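You operate a simulated robot arm through the tools that you are given. There is no shell and no other tool. Be economical: measure what you need, move in short steps, check, and stop when the job is done.

Carry out the task below with a simulated robot arm. There is one attempt and no reset: what you move stays moved.

Task
Put the wet plate in the green cupboard; shut door and vent.

It is judged by the outcome, as a careful person would: the job done as asked, and still so three seconds after it is handed in. It fails if anything else is knocked over, pushed out of place, dropped, spilled or broken.

Robot
A 7-joint arm with a two-finger parallel gripper on a trunk, on a base that drives. Base frame: it is fixed to the floor where the robot stands at the start and does not move with it; the origin is under the middle of the robot, x ahead of it, y to its left, z up. Units: mm, rad, N and s.
Its first joint turns from -2.897 to 2.897 rad. Places, roughly: cupboard door [800, -200, 1100]; inside of the green cupboard [1000, -200, 900]; vent slide [800, -200, 1200]. Payload 3.43 kg.
The tool frame sits at the grasp point between the pads (the TCP): z along the fingers, y along the line on which they close. The tips reach 34 mm beyond it. The gripper opens to 128 mm. The fingers are 24 mm wide and 12 mm thick; the gripper's body (48 by 130 mm) begins 96 mm behind the TCP.
Orientation is that of the tool frame in the base frame, as a unit quaternion [x, y, z, w]. With the fingers straight down and closing along the base's y, the tool's x points along the base's -x, its y along +y and its z along -z.

Tools
- The arm moves only by the tool servo_tool. Its argument "rows" is text: rows parted by semicolons, each of 7 numbers parted by spaces: the closure in counts, from 0 (fully open) to 255 (shut), then the shift along the tool's x, y, z in units of 50 mm (1.0 is 50 mm), then the turn, a rotation vector about the tool's x, y, z in units of 6 degrees (1.0 is 6 degrees). In form: jaw tx ty tz wx wy wz; .... A call has 1 to 12 rows; each row shifts and turns the commanded pose from where the row before left it, along the tool's axes as they then stand. A call with a number of a shift or a turn outside -1 to 1 is refused whole. Each row takes 0.2 s and may step no farther than 50 mm and 0.15 rad from the row before; otherwise, or with a gripper value out of range, the whole call is refused. Where a pose cannot be reached the arm comes as near as it can. A force on the tool above 90 N (or 10 N above the force at the start of the call, whichever is more), or a blocked arm, ends the call early, and 0.2 s more pass. Each finger travels about 153 mm/s and halts on what it meets, pressing with about 43 N; the grip force reading is that of the motor and also rises with nothing between the fingers. The clock runs only during rows and for 0.2 s after the last one: add rows that do not move to give the fingers time. It gives the time, the measured TCP pose, the force on the tool (base axes), the opening and the grip force at its end, in the units of the frame above (readings bear some noise), with the torque about the TCP (base axes, N m) and any sound that the robot's microphone picked up, and new pictures: "views" is both (left out), scene, wrist or none.
- Cameras (640 x 400 px; columns grow to the right, rows downward): "scene" is now at [200.3, 236.9, 1384.1]; the picture's right is [-0.13, -0.99, 0.00], its down [-0.39, 0.05, -0.92] and it looks along [0.91, -0.12, -0.39] (base axes); focal length 254 px, centre (320, 200). "wrist" rides on the gripper at [76, -11, -160] in the tool frame; the picture's right is [0.15, 0.99, 0.00], its down [-0.88, 0.13, -0.46] and it looks along [-0.45, 0.07, 0.89] (tool axes); focal length 234 px, centre (320, 200). There is no depth. A picture from a camera that has moved, and an enlarged one, comes with that camera's place and axes in the base frame and with its lens.
- base_move(legs): drives the robot by 1 to 6 legs, each [ahead, turn to the left] in mm and rad, along the robot's own axes; the way and the turn of a leg run together, so that a leg with both is an arc; at most 1500 mm and 3.142 rad a leg. The arm and the cameras ride along, it lands a little off, and it stops where it bumps. It gives what a move gives, and a new picture of the scene camera.
- head_to(pan, tilt): turns the head with the scene camera to pan (to the left, within 2.094 rad either way) and tilt (down, from -0.506 to 1.204), counted from straight ahead of the robot. It gives what a move gives, and a new picture of the scene camera.
- enlarge(camera, box): a new picture of the part [left, top, right, bottom] of that camera's present view, enlarged. It takes no simulated time.
- job_done(): hands the job in; it is judged then, once.

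Go step by step. Nothing tells you exact positions but the pictures and the camera data: compare them with the known pose of the tool, close in by small moves and look again before you grip or let go. The budget is 120 turns and 260 pictures, counting those below and the enlarged ones. Unless the task says otherwise, let go and move clear before handing in, and close with one line.

The tools are called after ">>>" as a command line: name --argument value ..., lists and objects as JSON in quotes. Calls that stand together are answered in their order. servo_tool: Moves the arm, as the interface text tells. Its arguments: {"type":"object","properties":{"rows":{"type":"string"},"views":{"type":"string","enum":["both","scene","wrist","none"]}},"required":["rows"]} The other tools are called the same way: base_move (legs) drives the base; head_to (pan, tilt) turns the head that bears the scene camera; enlarge (camera, box) takes an enlarged picture of a part of a camera's view; job_done () hands the job in.

At the start:

```text
t: 0.0
tool_pos: [575.3, 118.2, 1199.9]
orientation: [0.001, 1.0, 0.0, 0.001]
ft_force: [-0.8, -0.2, 0.7]
ft_torque: [0.01, 0.0, 0.02]
gripper_width: 128.1
grasp_force: 0.0
robot x, y, heading: [-2.0, 9.3, 0.003]
head pan, tilt: [-0.134, 0.389]
```

scene: 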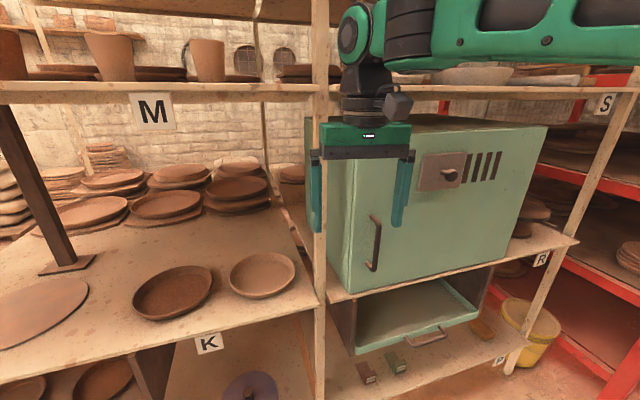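
wrist: 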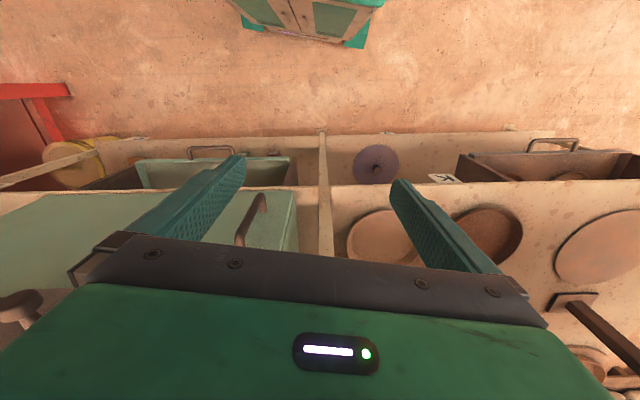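

I see a green cupboard with a handle, a vent with a knob, an open drawer below, and two plates at the front of shelf K; one is darker (perhaps wet). I'll enlarge to check.

>>> enlarge --camera "scene" --box '[0, 220, 320, 400]'

>>> enlarge --camera "scene" --box '[310, 110, 590, 390]'

>>> enlarge --camera "scene" --box '[0, 120, 320, 280]'

```text
2.00 times, centred on (160, 310) of scene
camera zoom: at [200.3, 236.9, 1384.1], right [-0.13, -0.99, 0.0], down [-0.39, 0.05, -0.92], along [0.91, -0.12, -0.39], focal length 507 px, centre (640, -20)
```

zoom: 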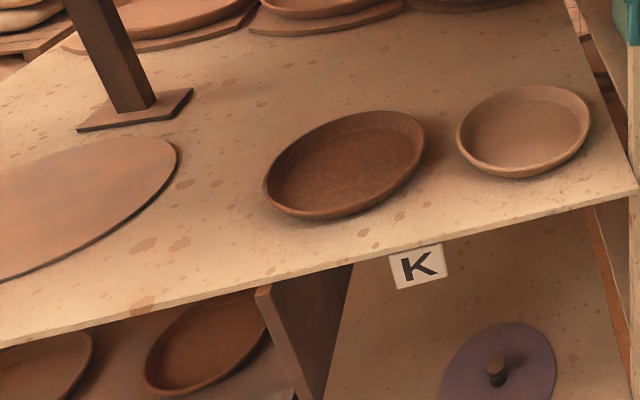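

```text
1.43 times, centred on (450, 250) of scene
camera zoom: at [200.3, 236.9, 1384.1], right [-0.13, -0.99, 0.0], down [-0.39, 0.05, -0.92], along [0.91, -0.12, -0.39], focal length 362 px, centre (134, 129)
```

zoom: 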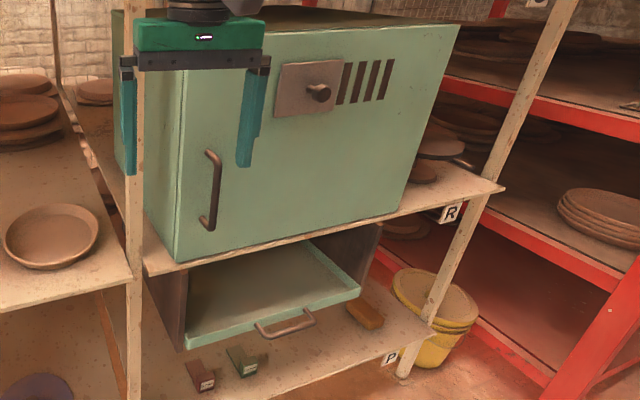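

```text
2.00 times, centred on (160, 200) of scene
camera zoom: at [200.3, 236.9, 1384.1], right [-0.13, -0.99, 0.0], down [-0.39, 0.05, -0.92], along [0.91, -0.12, -0.39], focal length 507 px, centre (640, 200)
```

zoom: 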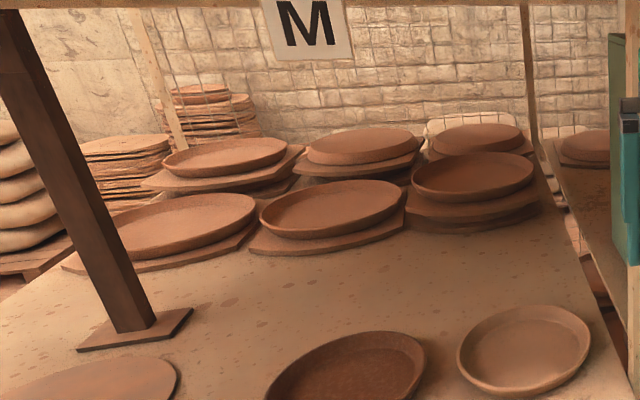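

The dark plate on shelf K looks like the wet one, and the vent slots are uncovered (the slide sits left of them). I'll look around more before acting.

>>> head_to --pan 0.25 --tilt 0.7

>>> head_to --pan -0.35 --tilt 0.45

```text
t: 0.9
tool_pos: [559.0, 118.9, 1206.8]
orientation: [0.0, 1.0, 0.0, 0.006]
ft_force: [0.7, -0.1, 0.0]
ft_torque: [0.02, 0.01, -0.02]
gripper_width: 128.1
grasp_force: 0.1
robot x, y, heading: [-3.8, 14.9, 0.005]
head pan, tilt: [0.25, 0.7]
camera scene: at [190.5, 270.3, 1356.4], right [0.25, -0.97, 0.0], down [-0.63, -0.16, -0.76], along [0.73, 0.19, -0.65], focal length 254 px, centre (320, 200)
```

scene: 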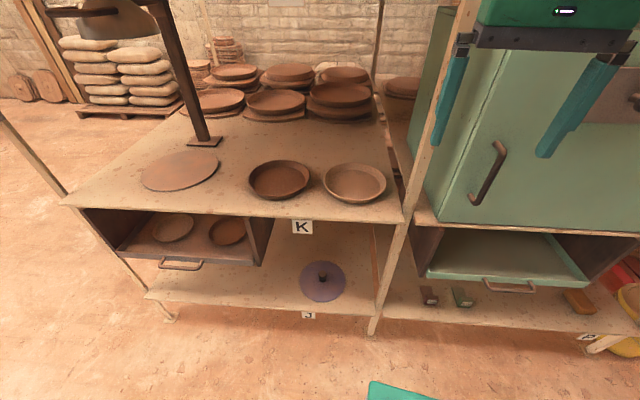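

```text
t: 1.9
tool_pos: [559.9, 117.5, 1206.1]
orientation: [0.001, 1.0, 0.0, 0.007]
ft_force: [-0.3, 0.3, -0.5]
ft_torque: [-0.03, -0.01, -0.01]
gripper_width: 128.0
grasp_force: 0.1
robot x, y, heading: [-1.1, 16.6, 0.003]
head pan, tilt: [-0.351, 0.45]
camera scene: at [194.6, 217.8, 1378.5], right [-0.34, -0.94, 0.0], down [-0.42, 0.15, -0.89], along [0.84, -0.31, -0.45], focal length 254 px, centre (320, 200)
```

scene: 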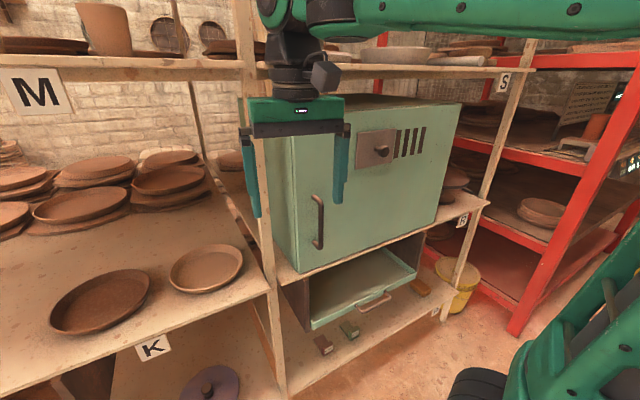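

Candidates for "wet": the dark plate on K, but there are also two in the left drawer. I'll look closer at those and at the notice on the right.

>>> head_to --pan 0.2 --tilt 0.75

>>> enlarge --camera "scene" --box '[100, 130, 420, 330]'

>>> head_to --pan -0.7 --tilt 0.25

>>> head_to --pan 0.7 --tilt 0.4

```text
t: 2.8
tool_pos: [559.3, 118.8, 1206.8]
orientation: [0.001, 1.0, 0.0, 0.006]
ft_force: [0.3, -0.4, -0.1]
ft_torque: [0.0, -0.04, 0.01]
gripper_width: 128.0
grasp_force: 0.1
robot x, y, heading: [-6.7, 14.5, -0.005]
head pan, tilt: [0.201, 0.75]
camera scene: at [189.2, 265.8, 1352.2], right [0.2, -0.98, 0.0], down [-0.68, -0.14, -0.72], along [0.71, 0.15, -0.69], focal length 254 px, centre (320, 200)
```

scene: 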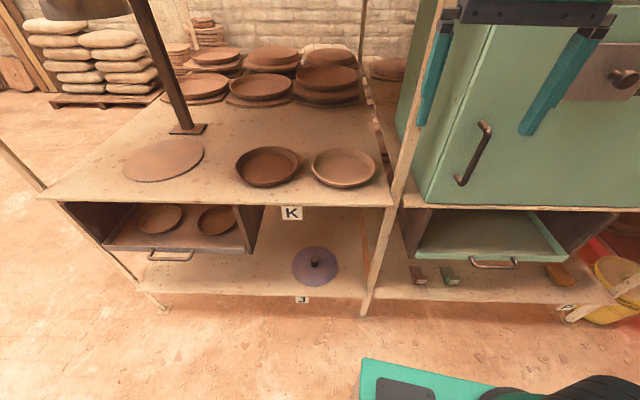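

```text
2.00 times, centred on (260, 230) of scene
camera zoom: at [189.2, 265.8, 1352.2], right [0.2, -0.98, 0.0], down [-0.68, -0.14, -0.72], along [0.71, 0.15, -0.69], focal length 507 px, centre (440, 140)
```

zoom: 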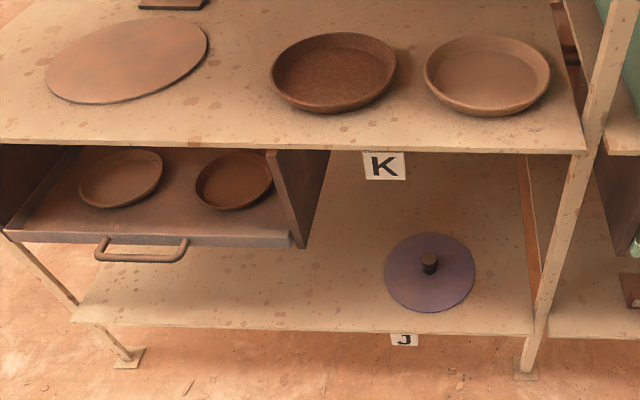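

```text
t: 4.0
tool_pos: [559.8, 119.0, 1206.7]
orientation: [0.001, 1.0, 0.0, 0.005]
ft_force: [-0.4, 1.4, -0.9]
ft_torque: [0.06, -0.05, -0.02]
gripper_width: 128.2
grasp_force: 0.1
robot x, y, heading: [-4.1, 11.9, -0.004]
head pan, tilt: [-0.7, 0.25]
camera scene: at [180.0, 189.3, 1397.3], right [-0.64, -0.77, 0.01], down [-0.2, 0.16, -0.97], along [0.74, -0.62, -0.26], focal length 254 px, centre (320, 200)
```

scene: 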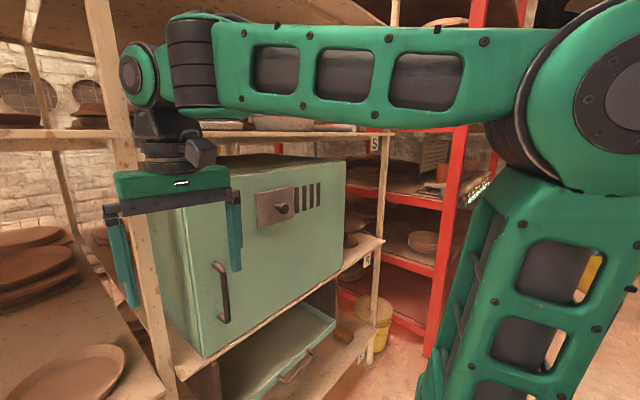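

```text
t: 5.6
tool_pos: [560.1, 119.3, 1206.3]
orientation: [-0.001, 1.0, 0.0, 0.006]
ft_force: [-0.6, 0.7, -0.8]
ft_torque: [0.03, 0.02, -0.01]
gripper_width: 127.9
grasp_force: 0.0
robot x, y, heading: [-2.5, 11.9, 0.002]
head pan, tilt: [0.7, 0.4]
camera scene: at [179.3, 309.0, 1383.4], right [0.64, -0.77, -0.01], down [-0.31, -0.25, -0.92], along [0.7, 0.59, -0.4], focal length 254 px, centre (320, 200)
```

scene: 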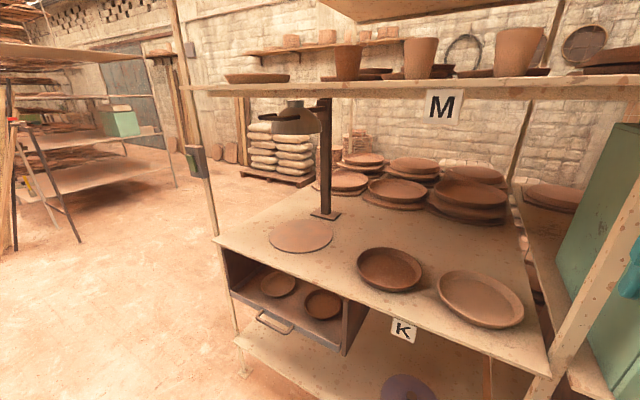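

The dark plate on K (about (764, 554, 900)) is the wet one (the drawer below holds a light/dark pair for comparison). The handle is a vertical bar at about (708, 31, 970–1110), with the hinge presumably on the right. I'll first turn the tool to point forward.

>>> servo_tool --rows "0 0 -0.14 0 0 -1 0;0 0 -0.14 0 0 -1 0;0 0 -0.14 0 0 -1 0;0 0 -0.14 0 0 -1 0;0 0 -0.14 0 0 -1 0;0 0 -0.14 0 0 -1 0;0 0 -0.14 0 0 -1 0;0 0 -0.14 0 0 -1 0;0 0 -0.14 0 0 -1 0;0 0 -0.14 0 0 -1 0;0 0 -0.14 0 0 -1 0;0 0 -0.14 0 0 -1 0" --views "none"

>>> servo_tool --rows "0 0 0 0 0 -1 0;0 0 0 0 0 -1 0;0 0 0 0 0 -1 0;0 0.6 0 0 0 0 0;0 0.6 0 0 0 0 0;0 0.6 0 0 0 0 0;0 0.6 0 0 0 0 0;0 0.6 0 0 0 0 0;0 0 0 0 0 0 0" --views "both"

>>> head_to --pan -0.2 --tilt 0.5

```text
t: 8.2
tool_pos: [563.6, 34.8, 1201.6]
orientation: [-0.002, 0.809, 0.001, 0.588]
ft_force: [0.3, -1.0, -0.6]
ft_torque: [0.01, -0.04, 0.03]
gripper_width: 128.1
grasp_force: 0.1
robot x, y, heading: [-4.2, 13.8, -0.005]
head pan, tilt: [0.7, 0.4]
```

```text
t: 10.4
tool_pos: [609.8, 104.3, 1204.8]
orientation: [0.008, 0.747, 0.023, 0.664]
ft_force: [-0.1, -0.4, -0.8]
ft_torque: [0.02, -0.01, 0.0]
gripper_width: 127.8
grasp_force: 0.0
out of reach, approached as far as the arm can: row 1, 2, 3, 4, 5, 6, 7, 8
robot x, y, heading: [-0.3, 11.8, -0.003]
head pan, tilt: [0.7, 0.4]
stopped in row 9: the arm was blocked; the commanded pose is now the measured one
camera scene: at [197.2, 293.4, 1384.3], right [0.64, -0.76, -0.03], down [-0.32, -0.24, -0.92], along [0.69, 0.6, -0.4], focal length 254 px, centre (320, 200)
camera wrist: at [442.9, 92.8, 1148.2], right [-0.03, 0.99, -0.1], down [-0.35, 0.08, 0.93], along [0.94, 0.07, 0.35], focal length 234 px, centre (320, 200)
```

scene: 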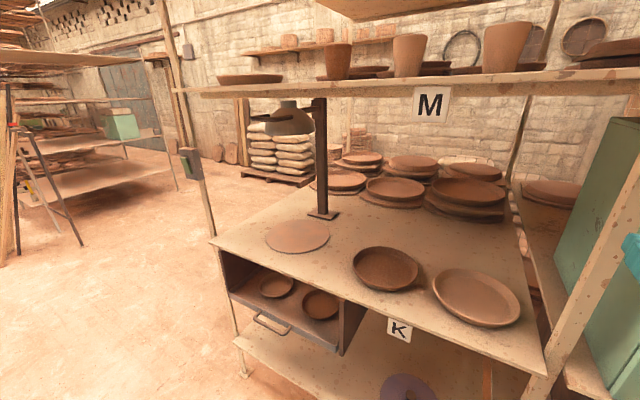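
wrist: 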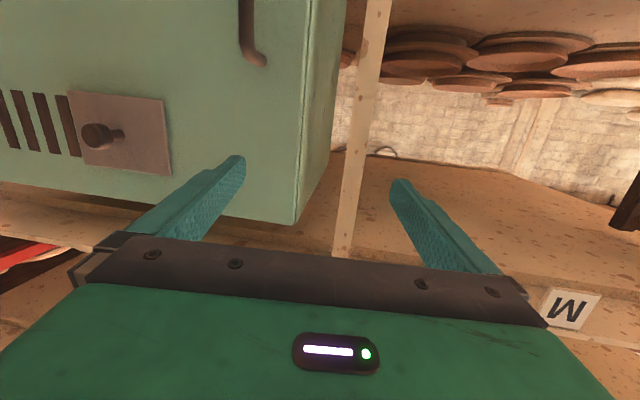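

```text
t: 11.6
tool_pos: [609.3, 103.7, 1205.3]
orientation: [0.009, 0.747, 0.021, 0.665]
ft_force: [0.5, 0.1, 0.0]
ft_torque: [-0.01, 0.02, -0.05]
gripper_width: 128.0
grasp_force: 0.0
robot x, y, heading: [-0.3, 13.8, -0.002]
head pan, tilt: [-0.201, 0.499]
camera scene: at [215.3, 216.0, 1373.6], right [-0.2, -0.98, -0.01], down [-0.49, 0.11, -0.86], along [0.85, -0.17, -0.5], focal length 254 px, centre (320, 200)
```

scene: 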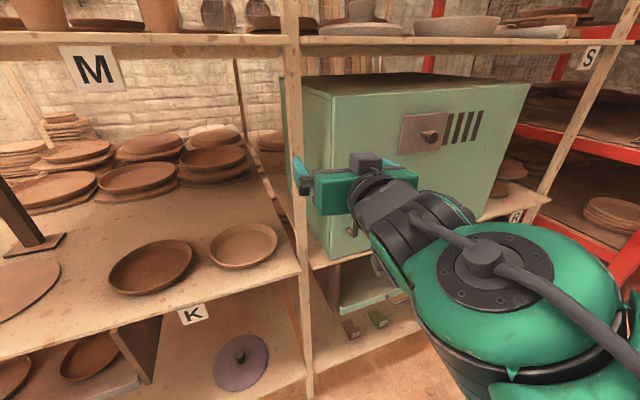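

The tool is nearly horizontal, but the arm is folded too close. I'll back the base away, after looking behind.

>>> head_to --pan 2.09 --tilt 0.6

>>> head_to --pan -2.09 --tilt 0.6

```text
t: 13.7
tool_pos: [610.4, 105.4, 1205.7]
orientation: [0.009, 0.746, 0.019, 0.665]
ft_force: [-0.1, -0.1, 0.1]
ft_torque: [0.01, 0.01, -0.01]
gripper_width: 128.3
grasp_force: 0.1
robot x, y, heading: [-3.2, 12.9, -0.004]
head pan, tilt: [2.089, 0.6]
camera scene: at [82.7, 312.5, 1369.0], right [0.87, 0.49, -0.02], down [0.26, -0.48, -0.84], along [-0.42, 0.72, -0.55], focal length 254 px, centre (320, 200)
```

scene: 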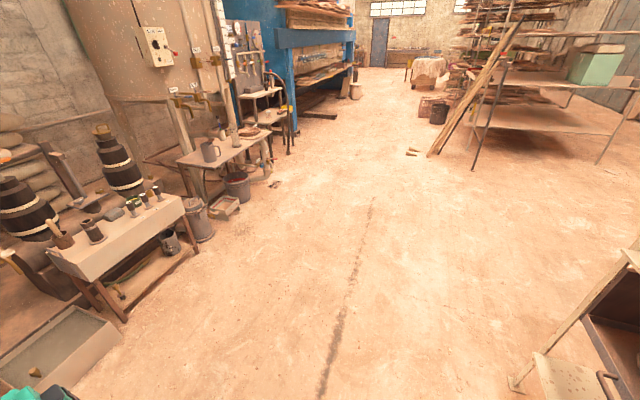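

```text
t: 17.1
tool_pos: [611.4, 105.9, 1204.6]
orientation: [0.009, 0.746, 0.018, 0.666]
ft_force: [-1.3, 0.3, -0.2]
ft_torque: [0.0, -0.01, 0.0]
gripper_width: 128.2
grasp_force: 0.1
robot x, y, heading: [-4.3, 12.2, -0.003]
head pan, tilt: [-2.089, 0.6]
camera scene: at [83.2, 161.0, 1367.0], right [-0.87, 0.5, 0.03], down [0.26, 0.5, -0.83], along [-0.42, -0.71, -0.56], focal length 254 px, centre (320, 200)
```

scene: 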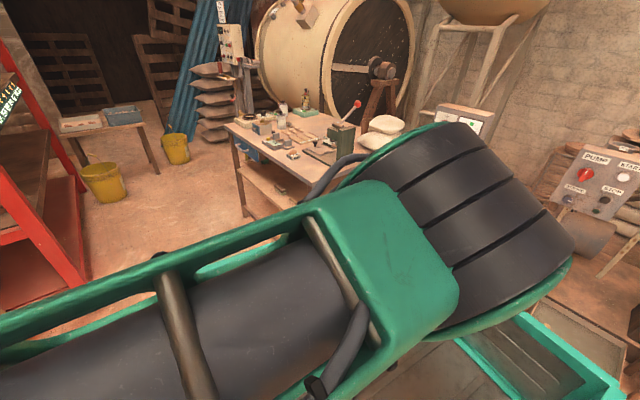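

Behind is free for over a metre at least. I'll back up 250 mm and finish orienting the tool.

>>> base_move --legs '[[-250, 0]]'

>>> servo_tool --rows "0 0 -0.3 0.8 0 -0.6 0;0 0 -0.3 0.8 0 -0.5 0;0 0.4 -0.3 0.6 0 0 0;0 0.5 -0.3 0.6 0 0 0;0 0.6 -0.3 0 0 0 0;0 0.8 0 0 0 0 0;0 0.8 0 0 0 0 0;0 0 0 0 0 0 0" --views "none"

>>> head_to --pan -0.2 --tilt 0.5

```text
t: 18.9
tool_pos: [361.1, 106.0, 1206.6]
orientation: [0.009, 0.746, 0.017, 0.666]
ft_force: [-0.6, -0.2, -0.5]
ft_torque: [0.01, -0.03, -0.02]
gripper_width: 128.2
grasp_force: 0.0
robot x, y, heading: [-250.9, 12.2, -0.006]
head pan, tilt: [-2.089, 0.6]
camera scene: at [-165.9, 162.2, 1366.9], right [-0.87, 0.5, 0.03], down [0.26, 0.5, -0.83], along [-0.43, -0.71, -0.56], focal length 254 px, centre (320, 200)
```

scene: 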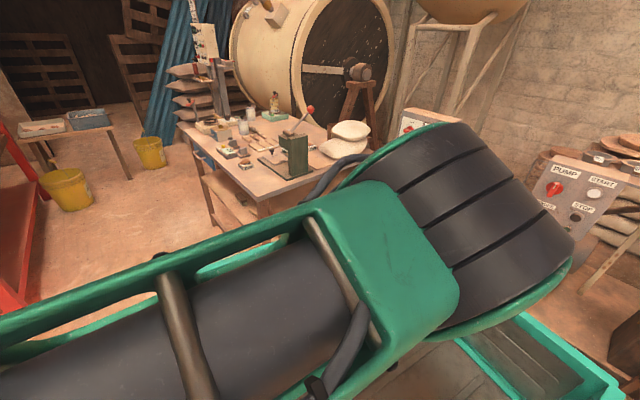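

```text
t: 19.9
tool_pos: [400.8, 174.6, 1221.5]
orientation: [-0.086, 0.662, 0.065, 0.742]
ft_force: [-1.4, 1.5, 0.1]
ft_torque: [0.0, 0.03, -0.13]
gripper_width: 127.8
grasp_force: 0.1
out of reach, approached as far as the arm can: row 1, 3
robot x, y, heading: [-249.7, 15.5, -0.001]
head pan, tilt: [-2.089, 0.6]
stopped in row 4: the arm was blocked; the commanded pose is now the measured one
```

```text
t: 21.8
tool_pos: [402.2, 172.8, 1219.5]
orientation: [-0.084, 0.664, 0.065, 0.74]
ft_force: [-0.2, 0.5, 0.6]
ft_torque: [-0.02, 0.0, -0.01]
gripper_width: 128.3
grasp_force: 0.1
robot x, y, heading: [-252.0, 12.3, -0.004]
head pan, tilt: [-0.201, 0.499]
camera scene: at [-51.8, 231.0, 1374.0], right [-0.2, -0.98, 0.0], down [-0.48, 0.1, -0.87], along [0.85, -0.18, -0.49], focal length 254 px, centre (320, 200)
```

scene: 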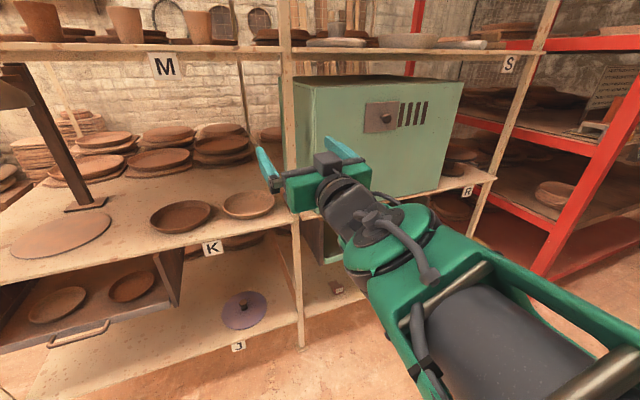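

The arm is limited by being folded; the tool points almost forward with a 12° left yaw, which is close to the cupboard's own skew. I'll move out forward, right and down to in front of the handle.

>>> servo_tool --rows "0 0.3 -0.4 0.6 0 0 0;0 0.5 -0.5 0.5 0 0 0;0 0.6 -0.5 0.4 0 0 0;0 0.6 -0.6 0.3 0 0 0;0 0.7 -0.6 0.3 0 0 0;0 0.7 -0.6 0.4 0 0.5 0;0 0.7 -0.6 0.4 0 0.5 0;0 0 0 0 0 0 0" --views "both"

```text
refused: row 6 steps farther than a row can; nothing moved
```

>>> servo_tool --rows "0 0.3 -0.4 0.6 0 0 0;0 0.5 -0.5 0.5 0 0 0;0 0.6 -0.5 0.4 0 0 0;0 0.6 -0.6 0.3 0 0 0;0 0.7 -0.6 0.3 0 0 0;0 0.6 -0.6 0.4 0 0.5 0;0 0.6 -0.6 0.4 0 0.5 0;0 0 0 0 0 0 0" --views "both"

```text
t: 23.6
tool_pos: [602.6, 26.1, 1053.3]
orientation: [-0.092, 0.701, 0.065, 0.705]
ft_force: [1.0, -9.0, -0.2]
ft_torque: [0.0, 0.01, 1.06]
gripper_width: 127.9
grasp_force: 0.0
robot x, y, heading: [-252.1, 13.4, -0.001]
head pan, tilt: [-0.201, 0.499]
camera scene: at [-51.1, 229.8, 1374.1], right [-0.2, -0.98, 0.0], down [-0.48, 0.1, -0.87], along [0.85, -0.18, -0.49], focal length 254 px, centre (320, 200)
camera wrist: at [450.8, -23.9, 976.4], right [-0.22, 0.96, -0.19], down [-0.48, 0.06, 0.87], along [0.85, 0.28, 0.45], focal length 234 px, centre (320, 200)
```

scene: 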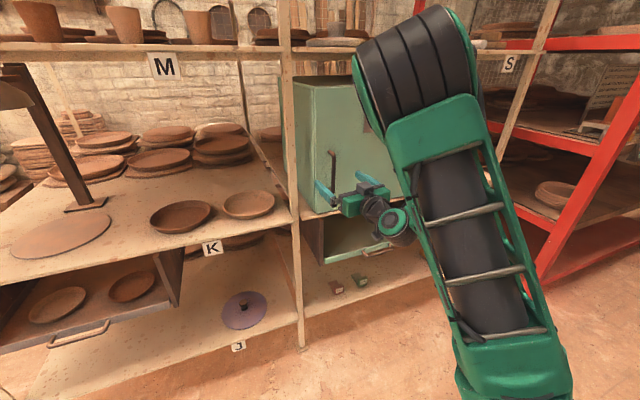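
wrist: 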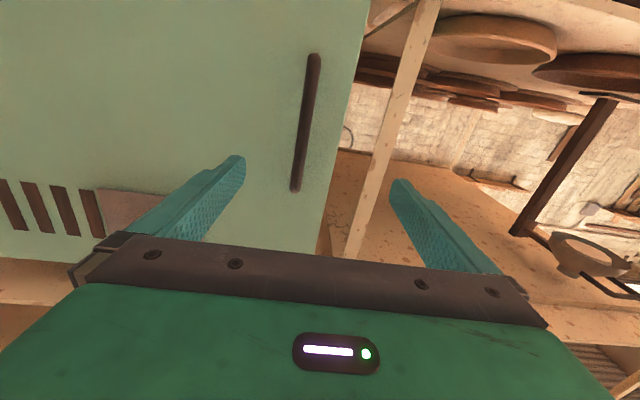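

The handle bar lies about 102 mm ahead and 22 mm to the right of the TCP. I'll align and advance to just short of it.

>>> servo_tool --rows "0 0.25 -0.44 0 0 0 0;0 0 0 0.6 0 0 0;0 0 0 0.6 0 0 0;0 0 0 0 0 0 0" --views "both"

```text
t: 24.6
tool_pos: [666.1, 6.6, 1037.2]
orientation: [-0.088, 0.701, 0.059, 0.705]
ft_force: [0.2, -0.6, -0.4]
ft_torque: [-0.01, 0.0, -0.01]
gripper_width: 128.0
grasp_force: 0.0
robot x, y, heading: [-255.8, 11.0, -0.006]
head pan, tilt: [-0.201, 0.499]
camera scene: at [-51.6, 231.0, 1374.0], right [-0.2, -0.98, 0.0], down [-0.48, 0.1, -0.87], along [0.85, -0.18, -0.49], focal length 254 px, centre (320, 200)
camera wrist: at [514.2, -41.4, 962.6], right [-0.2, 0.96, -0.19], down [-0.48, 0.07, 0.87], along [0.85, 0.27, 0.45], focal length 234 px, centre (320, 200)
```

scene: 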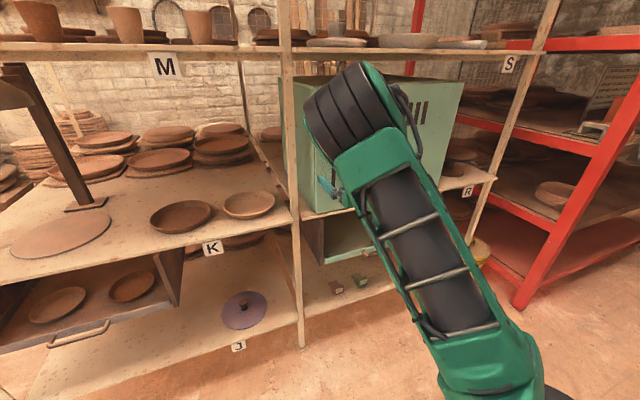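
wrist: 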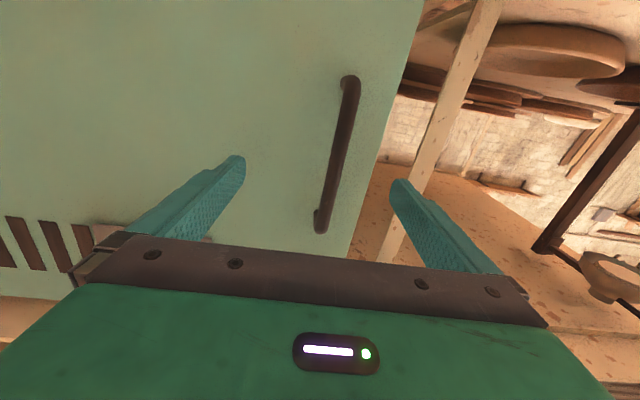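

>>> servo_tool --rows "0 0 0.22 0.4 0 0 0;0 0 0 0.3 0 0 0;0 0 0 0 0 0 0" --views "wrist"

```text
t: 25.4
tool_pos: [699.7, 24.5, 1037.7]
orientation: [-0.087, 0.701, 0.059, 0.705]
ft_force: [-0.6, -1.1, 0.2]
ft_torque: [-0.02, 0.01, 0.02]
gripper_width: 128.0
grasp_force: 0.0
robot x, y, heading: [-247.6, 14.9, -0.005]
head pan, tilt: [-0.201, 0.499]
camera wrist: at [547.0, -22.4, 961.9], right [-0.2, 0.96, -0.19], down [-0.48, 0.07, 0.87], along [0.85, 0.27, 0.45], focal length 234 px, centre (320, 200)
```

wrist: 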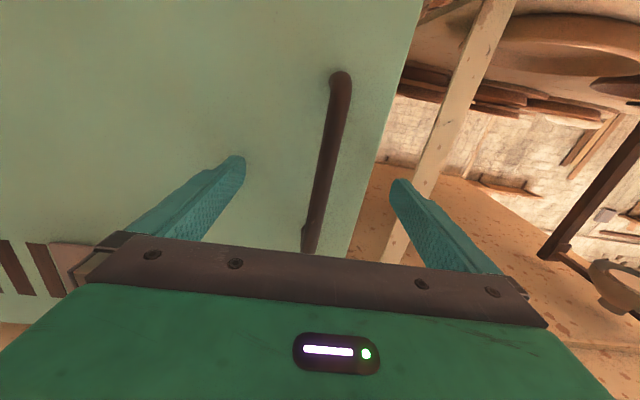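

The bar is between the fingers. I'll close on it.

>>> servo_tool --rows "255 0 0 0 0 0 0;255 0 0 0 0 0 0;255 0 0 0 0 0 0;255 0 0 0 0 0 0" --views "wrist"

```text
t: 26.4
tool_pos: [699.1, 26.0, 1037.8]
orientation: [-0.088, 0.701, 0.06, 0.705]
ft_force: [-1.3, 4.0, -0.4]
ft_torque: [1.19, 0.12, 0.0]
gripper_width: 14.3
grasp_force: 45.1
robot x, y, heading: [-256.1, 13.7, 0.003]
head pan, tilt: [-0.201, 0.499]
camera wrist: at [546.9, -21.9, 961.8], right [-0.2, 0.96, -0.18], down [-0.48, 0.07, 0.87], along [0.85, 0.27, 0.45], focal length 234 px, centre (320, 200)
```

wrist: 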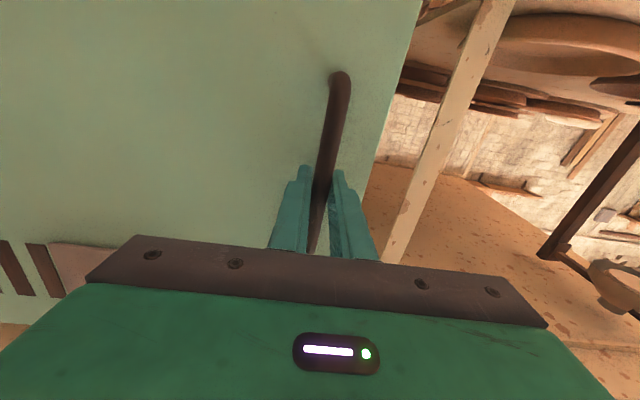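

Gripped (14 mm bar). I'll pull the door open a little along an arc hinged at the right and check the forces.

>>> servo_tool --rows "255 0 0 -0.4 -0.4 0 0;255 0 -0.02 -0.5 -0.5 0 0;255 0 -0.03 -0.5 -0.5 0 0;255 0 0 0 0 0 0" --views "both"

```text
t: 27.4
tool_pos: [633.2, 1.9, 1038.0]
orientation: [-0.137, 0.699, 0.107, 0.694]
ft_force: [13.8, -34.4, -21.2]
ft_torque: [0.9, 0.91, -0.21]
gripper_width: 14.3
grasp_force: 45.5
out of reach, approached as far as the arm can: row 3
robot x, y, heading: [-254.2, 13.8, -0.01]
head pan, tilt: [-0.201, 0.499]
camera scene: at [-50.0, 229.5, 1374.0], right [-0.2, -0.98, 0.0], down [-0.48, 0.1, -0.87], along [0.85, -0.18, -0.49], focal length 254 px, centre (320, 200)
camera wrist: at [487.6, -65.7, 965.9], right [-0.34, 0.92, -0.19], down [-0.47, 0.01, 0.88], along [0.81, 0.39, 0.43], focal length 234 px, centre (320, 200)
```

scene: 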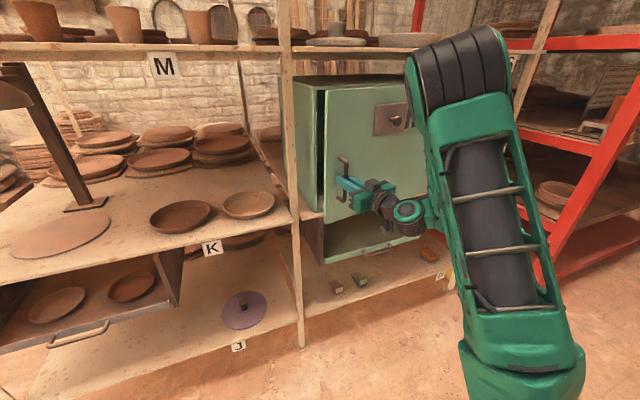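
wrist: 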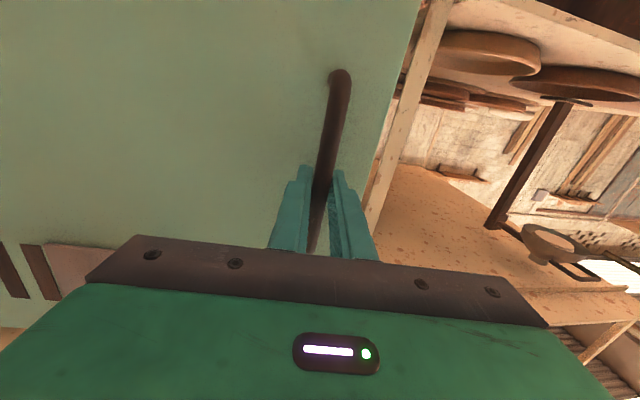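

The door is swinging open, hinged at right; the arm is at a fold limit. I'll pull further by backing the base with a slight clockwise turn while holding the handle.

>>> base_move --legs '[[-70, -0.03]]'

```text
t: 28.4
tool_pos: [565.0, -30.4, 1039.3]
orientation: [-0.124, 0.7, 0.091, 0.697]
ft_force: [37.1, -62.6, -19.7]
ft_torque: [1.06, 0.63, -0.17]
gripper_width: 14.7
grasp_force: 44.7
robot x, y, heading: [-320.9, 15.1, -0.028]
head pan, tilt: [-0.201, 0.499]
camera scene: at [-111.0, 223.2, 1374.1], right [-0.23, -0.97, 0.0], down [-0.48, 0.11, -0.87], along [0.85, -0.2, -0.49], focal length 254 px, centre (320, 200)
```

scene: 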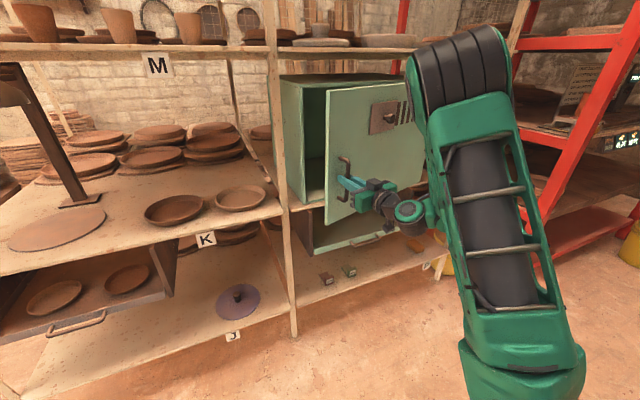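

The door follows; the sideways force shows I need more rightward motion. I'll relieve it by shifting right.

>>> servo_tool --rows "255 0 -0.2 0 0 0 0;255 0 -0.2 0 0 0 0;255 0 0 0 0 0 0" --views "none"

```text
t: 29.2
tool_pos: [558.6, -34.2, 1057.5]
orientation: [-0.129, 0.698, 0.095, 0.698]
ft_force: [-28.6, 47.2, -31.1]
ft_torque: [0.87, 0.51, 0.36]
gripper_width: 14.9
grasp_force: 45.2
out of reach, approached as far as the arm can: row 2
robot x, y, heading: [-321.1, 12.4, -0.032]
head pan, tilt: [-0.201, 0.499]
```

>>> base_move --legs '[[-70, -0.036]]'

```text
t: 30.2
tool_pos: [489.4, -82.9, 1058.8]
orientation: [-0.107, 0.698, 0.065, 0.705]
ft_force: [51.5, -61.1, -1.5]
ft_torque: [1.01, 0.58, -0.45]
gripper_width: 15.1
grasp_force: 45.2
robot x, y, heading: [-392.4, 20.2, -0.07]
head pan, tilt: [-0.201, 0.499]
camera scene: at [-175.1, 218.9, 1374.0], right [-0.27, -0.96, 0.0], down [-0.47, 0.13, -0.87], along [0.84, -0.24, -0.49], focal length 254 px, centre (320, 200)
```

scene: 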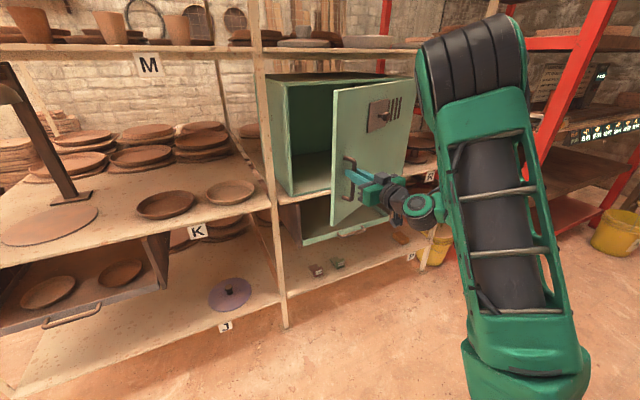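

The door is at about 30° now. I'll continue along the arc.

>>> base_move --legs '[[-50, -0.064]]'

```text
t: 31.1
tool_pos: [417.2, -132.1, 1074.1]
orientation: [-0.084, 0.696, 0.038, 0.712]
ft_force: [41.1, -36.5, 5.0]
ft_torque: [1.14, 0.24, -1.25]
gripper_width: 15.4
grasp_force: 45.2
robot x, y, heading: [-438.8, 25.0, -0.132]
head pan, tilt: [-0.201, 0.499]
camera scene: at [-213.0, 212.8, 1374.0], right [-0.33, -0.94, 0.0], down [-0.46, 0.16, -0.87], along [0.82, -0.29, -0.49], focal length 254 px, centre (320, 200)
```

scene: 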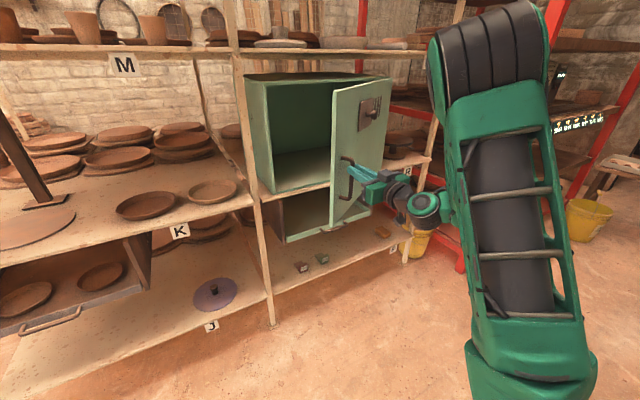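

>>> base_move --legs '[[-35, -0.075]]'

```text
t: 32.0
tool_pos: [353.6, -185.5, 1087.3]
orientation: [-0.059, 0.695, 0.01, 0.717]
ft_force: [0.4, -0.1, 0.0]
ft_torque: [-0.05, 0.03, 0.03]
gripper_width: 0.0
grasp_force: 33.7
robot x, y, heading: [-476.2, 29.2, -0.218]
head pan, tilt: [-0.201, 0.499]
camera scene: at [-236.0, 203.6, 1374.0], right [-0.4, -0.92, 0.0], down [-0.45, 0.19, -0.87], along [0.8, -0.35, -0.49], focal length 254 px, centre (320, 200)
```

scene: 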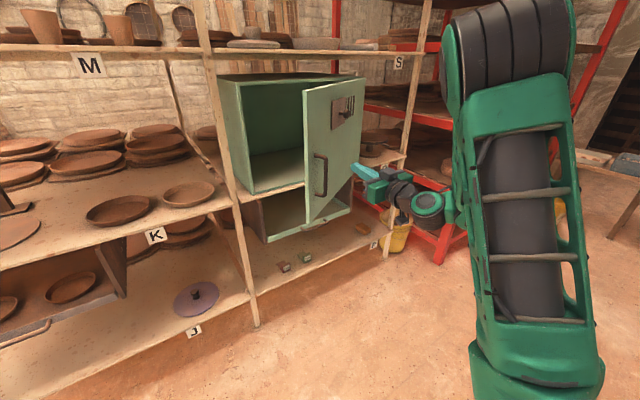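

The grip slid off with the door about 40° open; the cupboard is empty inside. Next I back off, swing left around the door's free edge, and then push the door wider from inside.

>>> base_move --legs '[[-90, 0], [0, 0.25]]'

```text
t: 34.1
tool_pos: [281.8, 46.2, 1098.3]
orientation: [-0.146, 0.677, 0.1, 0.714]
ft_force: [0.1, -0.5, -0.2]
ft_torque: [-0.03, 0.03, 0.01]
gripper_width: 0.0
grasp_force: 32.7
robot x, y, heading: [-563.8, 48.8, 0.037]
head pan, tilt: [-0.201, 0.499]
camera scene: at [-373.5, 273.4, 1374.0], right [-0.16, -0.99, 0.0], down [-0.48, 0.08, -0.87], along [0.86, -0.14, -0.49], focal length 254 px, centre (320, 200)
```

scene: 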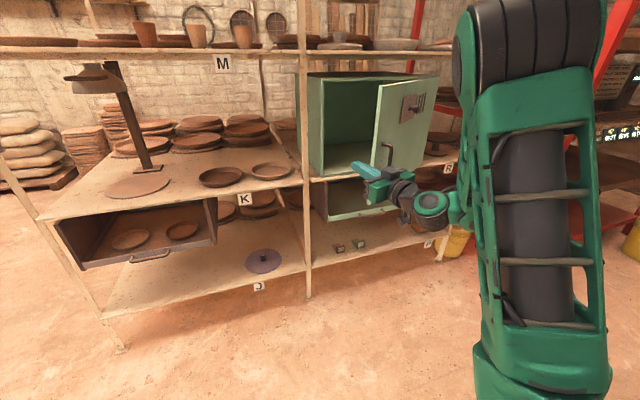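

>>> base_move --legs '[[230, 0]]'

>>> servo_tool --rows "255 0 0 0 0 0 0" --views "wrist"

```text
t: 35.8
tool_pos: [494.1, 49.5, 1108.0]
orientation: [-0.144, 0.673, 0.096, 0.719]
ft_force: [0.2, -1.0, -0.7]
ft_torque: [-0.02, -0.01, -0.03]
gripper_width: 0.3
grasp_force: 32.9
robot x, y, heading: [-342.4, 59.1, 0.032]
head pan, tilt: [-0.201, 0.499]
camera scene: at [-146.2, 281.0, 1374.0], right [-0.17, -0.99, 0.0], down [-0.48, 0.08, -0.87], along [0.86, -0.15, -0.49], focal length 254 px, centre (320, 200)
```

scene: 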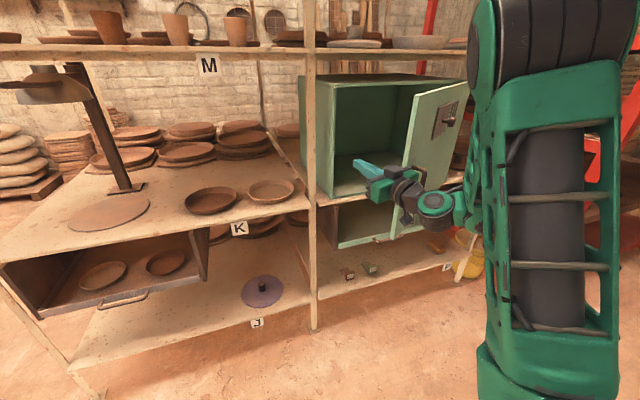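

```text
t: 36.2
tool_pos: [480.0, 48.6, 1119.5]
orientation: [-0.144, 0.669, 0.097, 0.723]
ft_force: [0.0, -0.1, -0.6]
ft_torque: [-0.01, -0.05, 0.03]
gripper_width: 0.0
grasp_force: 32.5
robot x, y, heading: [-340.2, 60.6, 0.037]
head pan, tilt: [-0.201, 0.499]
camera wrist: at [340.7, -19.9, 1033.8], right [-0.32, 0.92, -0.23], down [-0.55, 0.02, 0.84], along [0.77, 0.39, 0.5], focal length 234 px, centre (320, 200)
```

wrist: 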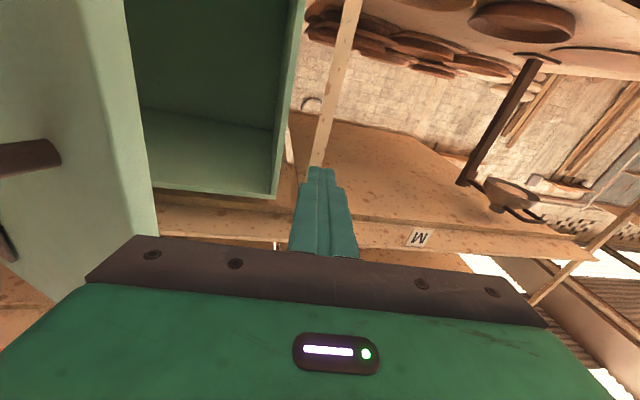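

I'm beside the door's free edge, inside. I'll extend the tool forward, lower it a bit and yaw it right.

>>> servo_tool --rows "255 0.4 0 0.6 0 0 0;255 0.4 0 0.6 0.5 0 0;255 0.4 0 0.5 1 0 0;255 0.2 0 0 1 0.3 0;255 0 0 0 1 0.3 0;255 0 0 0 1 0 0;255 0 0 0 1 0 0;255 0 0 0 0 0 0" --views "both"

```text
t: 38.0
tool_pos: [570.5, 71.0, 1031.7]
orientation: [0.036, 0.703, -0.082, 0.705]
ft_force: [-0.4, 0.4, 0.1]
ft_torque: [0.0, 0.0, -0.04]
gripper_width: 0.0
grasp_force: 33.4
out of reach, approached as far as the arm can: row 4, 5
robot x, y, heading: [-335.9, 54.6, 0.032]
head pan, tilt: [-0.201, 0.499]
camera scene: at [-146.3, 281.0, 1374.0], right [-0.17, -0.99, 0.0], down [-0.48, 0.08, -0.87], along [0.86, -0.15, -0.49], focal length 254 px, centre (320, 200)
camera wrist: at [411.4, 80.9, 955.3], right [0.16, 0.96, -0.21], down [-0.42, 0.26, 0.87], along [0.89, -0.05, 0.45], focal length 234 px, centre (320, 200)
```

scene: 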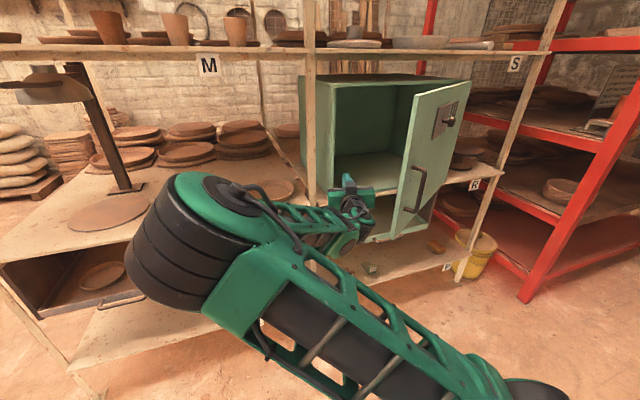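
wrist: 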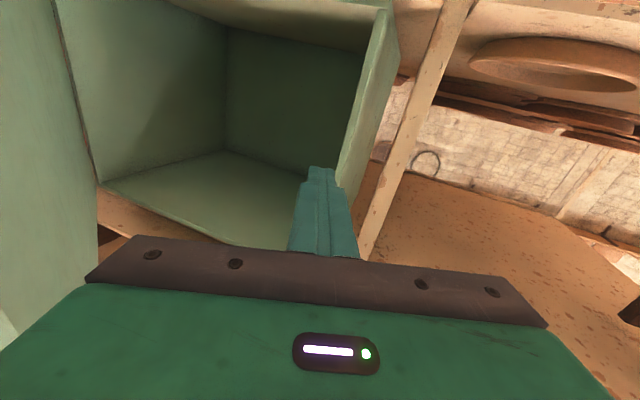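

The elbow swung to the left, a good configuration for pushing right. I'll push the door edge rightwards with the hand's side.

>>> servo_tool --rows "255 0 -0.6 0.6 0 0 0;255 0 -0.8 0.3 0.5 0 0;255 0 -0.8 0.3 0.5 0 0;255 0 -0.9 0 0.5 0 0;255 0 -0.9 0 0.5 0 0;255 0 0 0 0 0 0" --views "both"

```text
t: 39.4
tool_pos: [580.9, -134.3, 1044.6]
orientation: [0.11, 0.691, -0.156, 0.697]
ft_force: [0.4, 0.7, -0.3]
ft_torque: [0.0, -0.05, -0.01]
gripper_width: 0.0
grasp_force: 33.1
robot x, y, heading: [-339.2, 57.2, 0.032]
head pan, tilt: [-0.201, 0.499]
camera scene: at [-146.3, 280.9, 1374.0], right [-0.17, -0.99, 0.0], down [-0.48, 0.08, -0.87], along [0.86, -0.15, -0.49], focal length 254 px, centre (320, 200)
camera wrist: at [429.3, -91.7, 966.2], right [0.36, 0.91, -0.21], down [-0.37, 0.35, 0.86], along [0.85, -0.24, 0.46], focal length 234 px, centre (320, 200)
```

scene: 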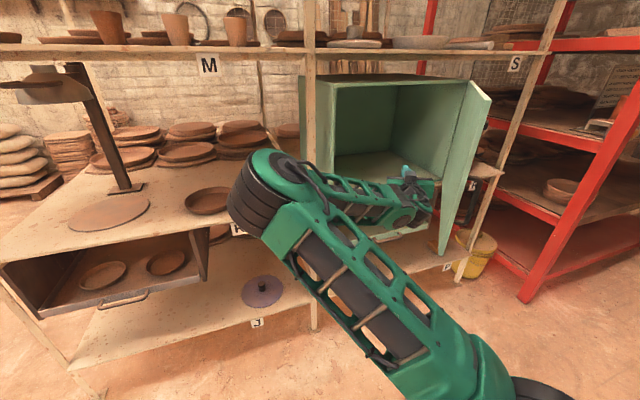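
wrist: 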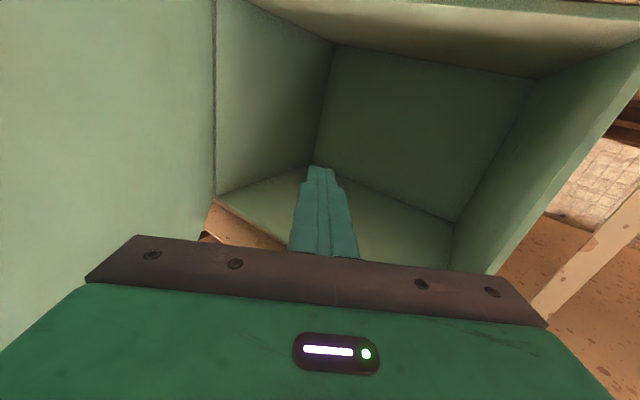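

The door opens well. I'll push further.

>>> servo_tool --rows "255 0 -0.9 0.2 0 0 0;255 0 -0.9 0.2 0 0 0;255 0 -0.9 0.2 0 0 0;255 0 -0.9 0.2 0 0 0;255 0 0 0 0 0 0" --views "scene"

```text
t: 40.6
tool_pos: [556.1, -313.2, 1056.6]
orientation: [0.109, 0.691, -0.155, 0.698]
ft_force: [-0.3, 0.2, 0.0]
ft_torque: [0.02, -0.02, 0.0]
gripper_width: 0.0
grasp_force: 33.0
robot x, y, heading: [-336.6, 60.7, 0.037]
head pan, tilt: [-0.201, 0.499]
camera scene: at [-146.3, 280.9, 1374.0], right [-0.17, -0.99, 0.0], down [-0.48, 0.08, -0.87], along [0.86, -0.15, -0.49], focal length 254 px, centre (320, 200)
```

scene: 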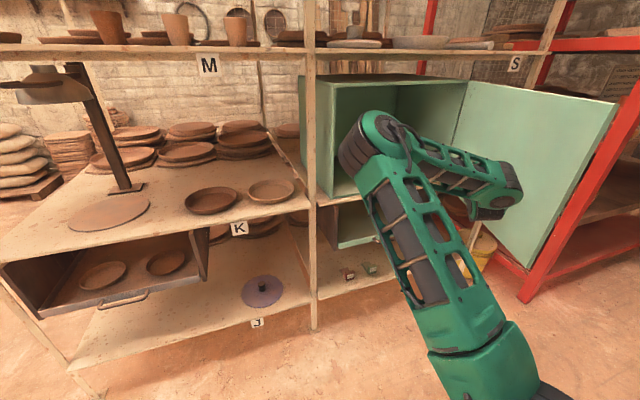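

The door is wide open. I'll retract the arm to the centre, then turn the tool downward for the plate.

>>> servo_tool --rows "255 0 0.6 -0.7 0 0 0;255 0 0.75 -0.58 0 0 0;255 0 0.75 -0.58 0 0 0;255 0 0.75 -0.58 0 0 0;255 0 0.75 -0.58 0 0 0;255 0 0.75 -0.58 0 0 0;255 0 0.75 -0.58 0 0 0;255 0 0.75 -0.58 0 0 0;255 0 0 0 0 0 0" --views "none"

>>> servo_tool --rows "0 0 0 -0.3 0 1 0;0 -0.3 0 -0.3 0 1 0;0 -0.3 0 -0.3 0 1 0;0 -0.3 0 -0.3 0 1 0;0 -0.3 0 0 0 1 0;0 -0.3 0 0 0 1 0;0 0 0 0 0 1 0;0 0 0 0 0 1 0;0 0 0 0 0 1 0;0 0 0 0 0 0 0" --views "scene"

```text
t: 42.6
tool_pos: [440.5, 44.2, 1032.6]
orientation: [0.11, 0.691, -0.155, 0.697]
ft_force: [-0.3, 0.0, 1.0]
ft_torque: [0.01, 0.02, -0.04]
gripper_width: 0.0
grasp_force: 33.3
robot x, y, heading: [-336.9, 56.9, 0.036]
head pan, tilt: [-0.201, 0.499]
```

```text
t: 44.8
tool_pos: [408.9, 63.3, 1113.4]
orientation: [0.168, 0.933, -0.086, 0.307]
ft_force: [-0.2, 0.5, -0.1]
ft_torque: [0.01, -0.01, 0.01]
gripper_width: 127.8
grasp_force: 0.0
robot x, y, heading: [-336.2, 56.0, 0.038]
head pan, tilt: [-0.201, 0.499]
camera scene: at [-146.3, 280.9, 1374.1], right [-0.17, -0.99, 0.0], down [-0.48, 0.08, -0.87], along [0.86, -0.15, -0.49], focal length 254 px, centre (320, 200)
```

scene: 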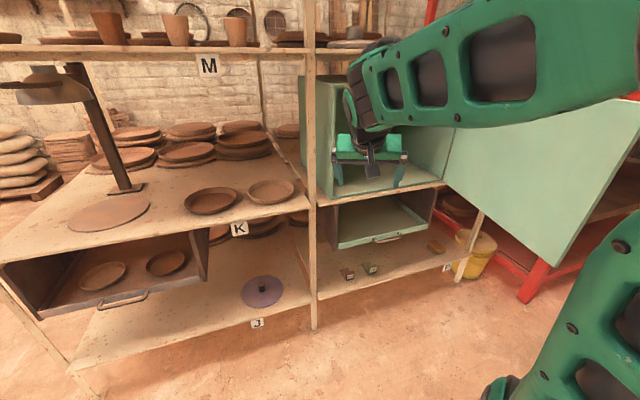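

I'll roll the tool 90° so the fingers close radially (front-to-back) for pinching the plate's near rim.

>>> servo_tool --rows "0 0 0 0 0 0 1;0 0 0 0 0 0 1;0 0 0 0 0 0 1;0 0 0 0 0 0 1;0 0 0 0 0 0 1;0 0 0 0 0 0 1;0 0 0 0 0 0 1;0 0 0 0 0 0 1;0 0 0 0 0 0 1;0 0 0 0 0 0 1;0 0 0 0 0 0 1;0 0 0 0 0 0 1" --views "none"

>>> servo_tool --rows "0 0 0 0 0 0 1;0 0 0 0 0 0 1;0 0 0 0 0 0 1;0 0 0 0 0 0 0" --views "both"

```text
t: 47.4
tool_pos: [407.6, 63.1, 1111.7]
orientation: [0.685, 0.655, 0.109, 0.301]
ft_force: [-0.1, -0.2, 0.1]
ft_torque: [0.03, 0.0, -0.02]
gripper_width: 128.0
grasp_force: 0.0
robot x, y, heading: [-337.3, 57.1, 0.036]
head pan, tilt: [-0.201, 0.499]
```

```text
t: 48.4
tool_pos: [408.0, 60.6, 1112.5]
orientation: [0.779, 0.54, 0.155, 0.28]
ft_force: [1.3, 0.5, 0.5]
ft_torque: [-0.03, -0.03, 0.02]
gripper_width: 128.1
grasp_force: 0.0
robot x, y, heading: [-339.9, 55.4, 0.032]
head pan, tilt: [-0.201, 0.499]
camera scene: at [-146.3, 280.9, 1374.0], right [-0.17, -0.99, 0.0], down [-0.48, 0.08, -0.87], along [0.86, -0.15, -0.49], focal length 254 px, centre (320, 200)
camera wrist: at [340.1, 177.4, 1228.5], right [0.8, -0.12, 0.59], down [-0.47, -0.73, 0.49], along [0.37, -0.67, -0.64], focal length 234 px, centre (320, 200)
```

scene: 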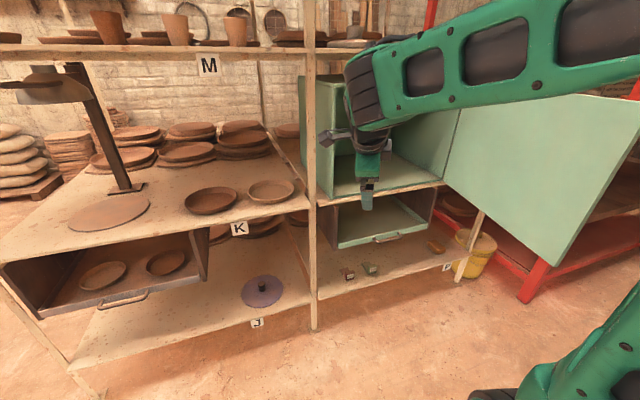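
wrist: 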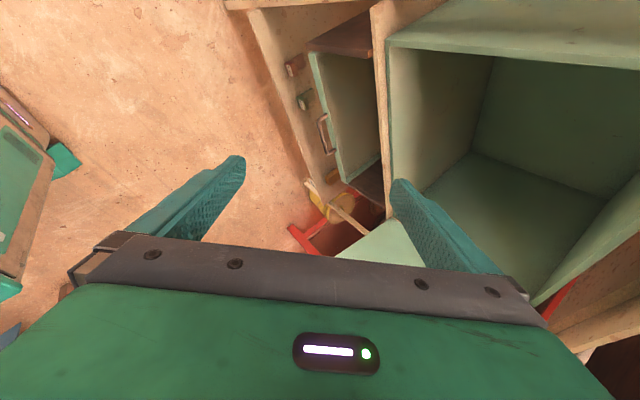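

Works. Now I'll retract the arm and yaw the tool 42° left, then drive forward towards the shelf.

>>> servo_tool --rows "0 -0.07 -0.46 -0.69 0 0 0;0 -0.07 -0.46 -0.69 0 0 0;0 -0.07 -0.46 -0.69 0 0 0;0 -0.07 -0.46 -0.69 0 0 0;0 -0.07 -0.46 -0.69 0 0 0;0 0 0 0 -0.06 0.6 -0.79;0 0 0 0 -0.06 0.6 -0.79;0 0 0 0 -0.06 0.6 -0.79;0 0 0 0 -0.06 0.6 -0.79;0 0 0 0 -0.06 0.6 -0.79;0 0 0 0 -0.06 0.6 -0.79;0 0 0 0 -0.06 0.6 -0.79" --views "none"

```text
t: 51.0
tool_pos: [220.3, 121.4, 1181.2]
orientation: [0.533, 0.783, 0.246, 0.207]
ft_force: [-0.1, -0.9, -0.6]
ft_torque: [-0.04, -0.01, -0.01]
gripper_width: 128.2
grasp_force: 0.0
robot x, y, heading: [-339.8, 57.5, 0.032]
head pan, tilt: [-0.201, 0.499]
```

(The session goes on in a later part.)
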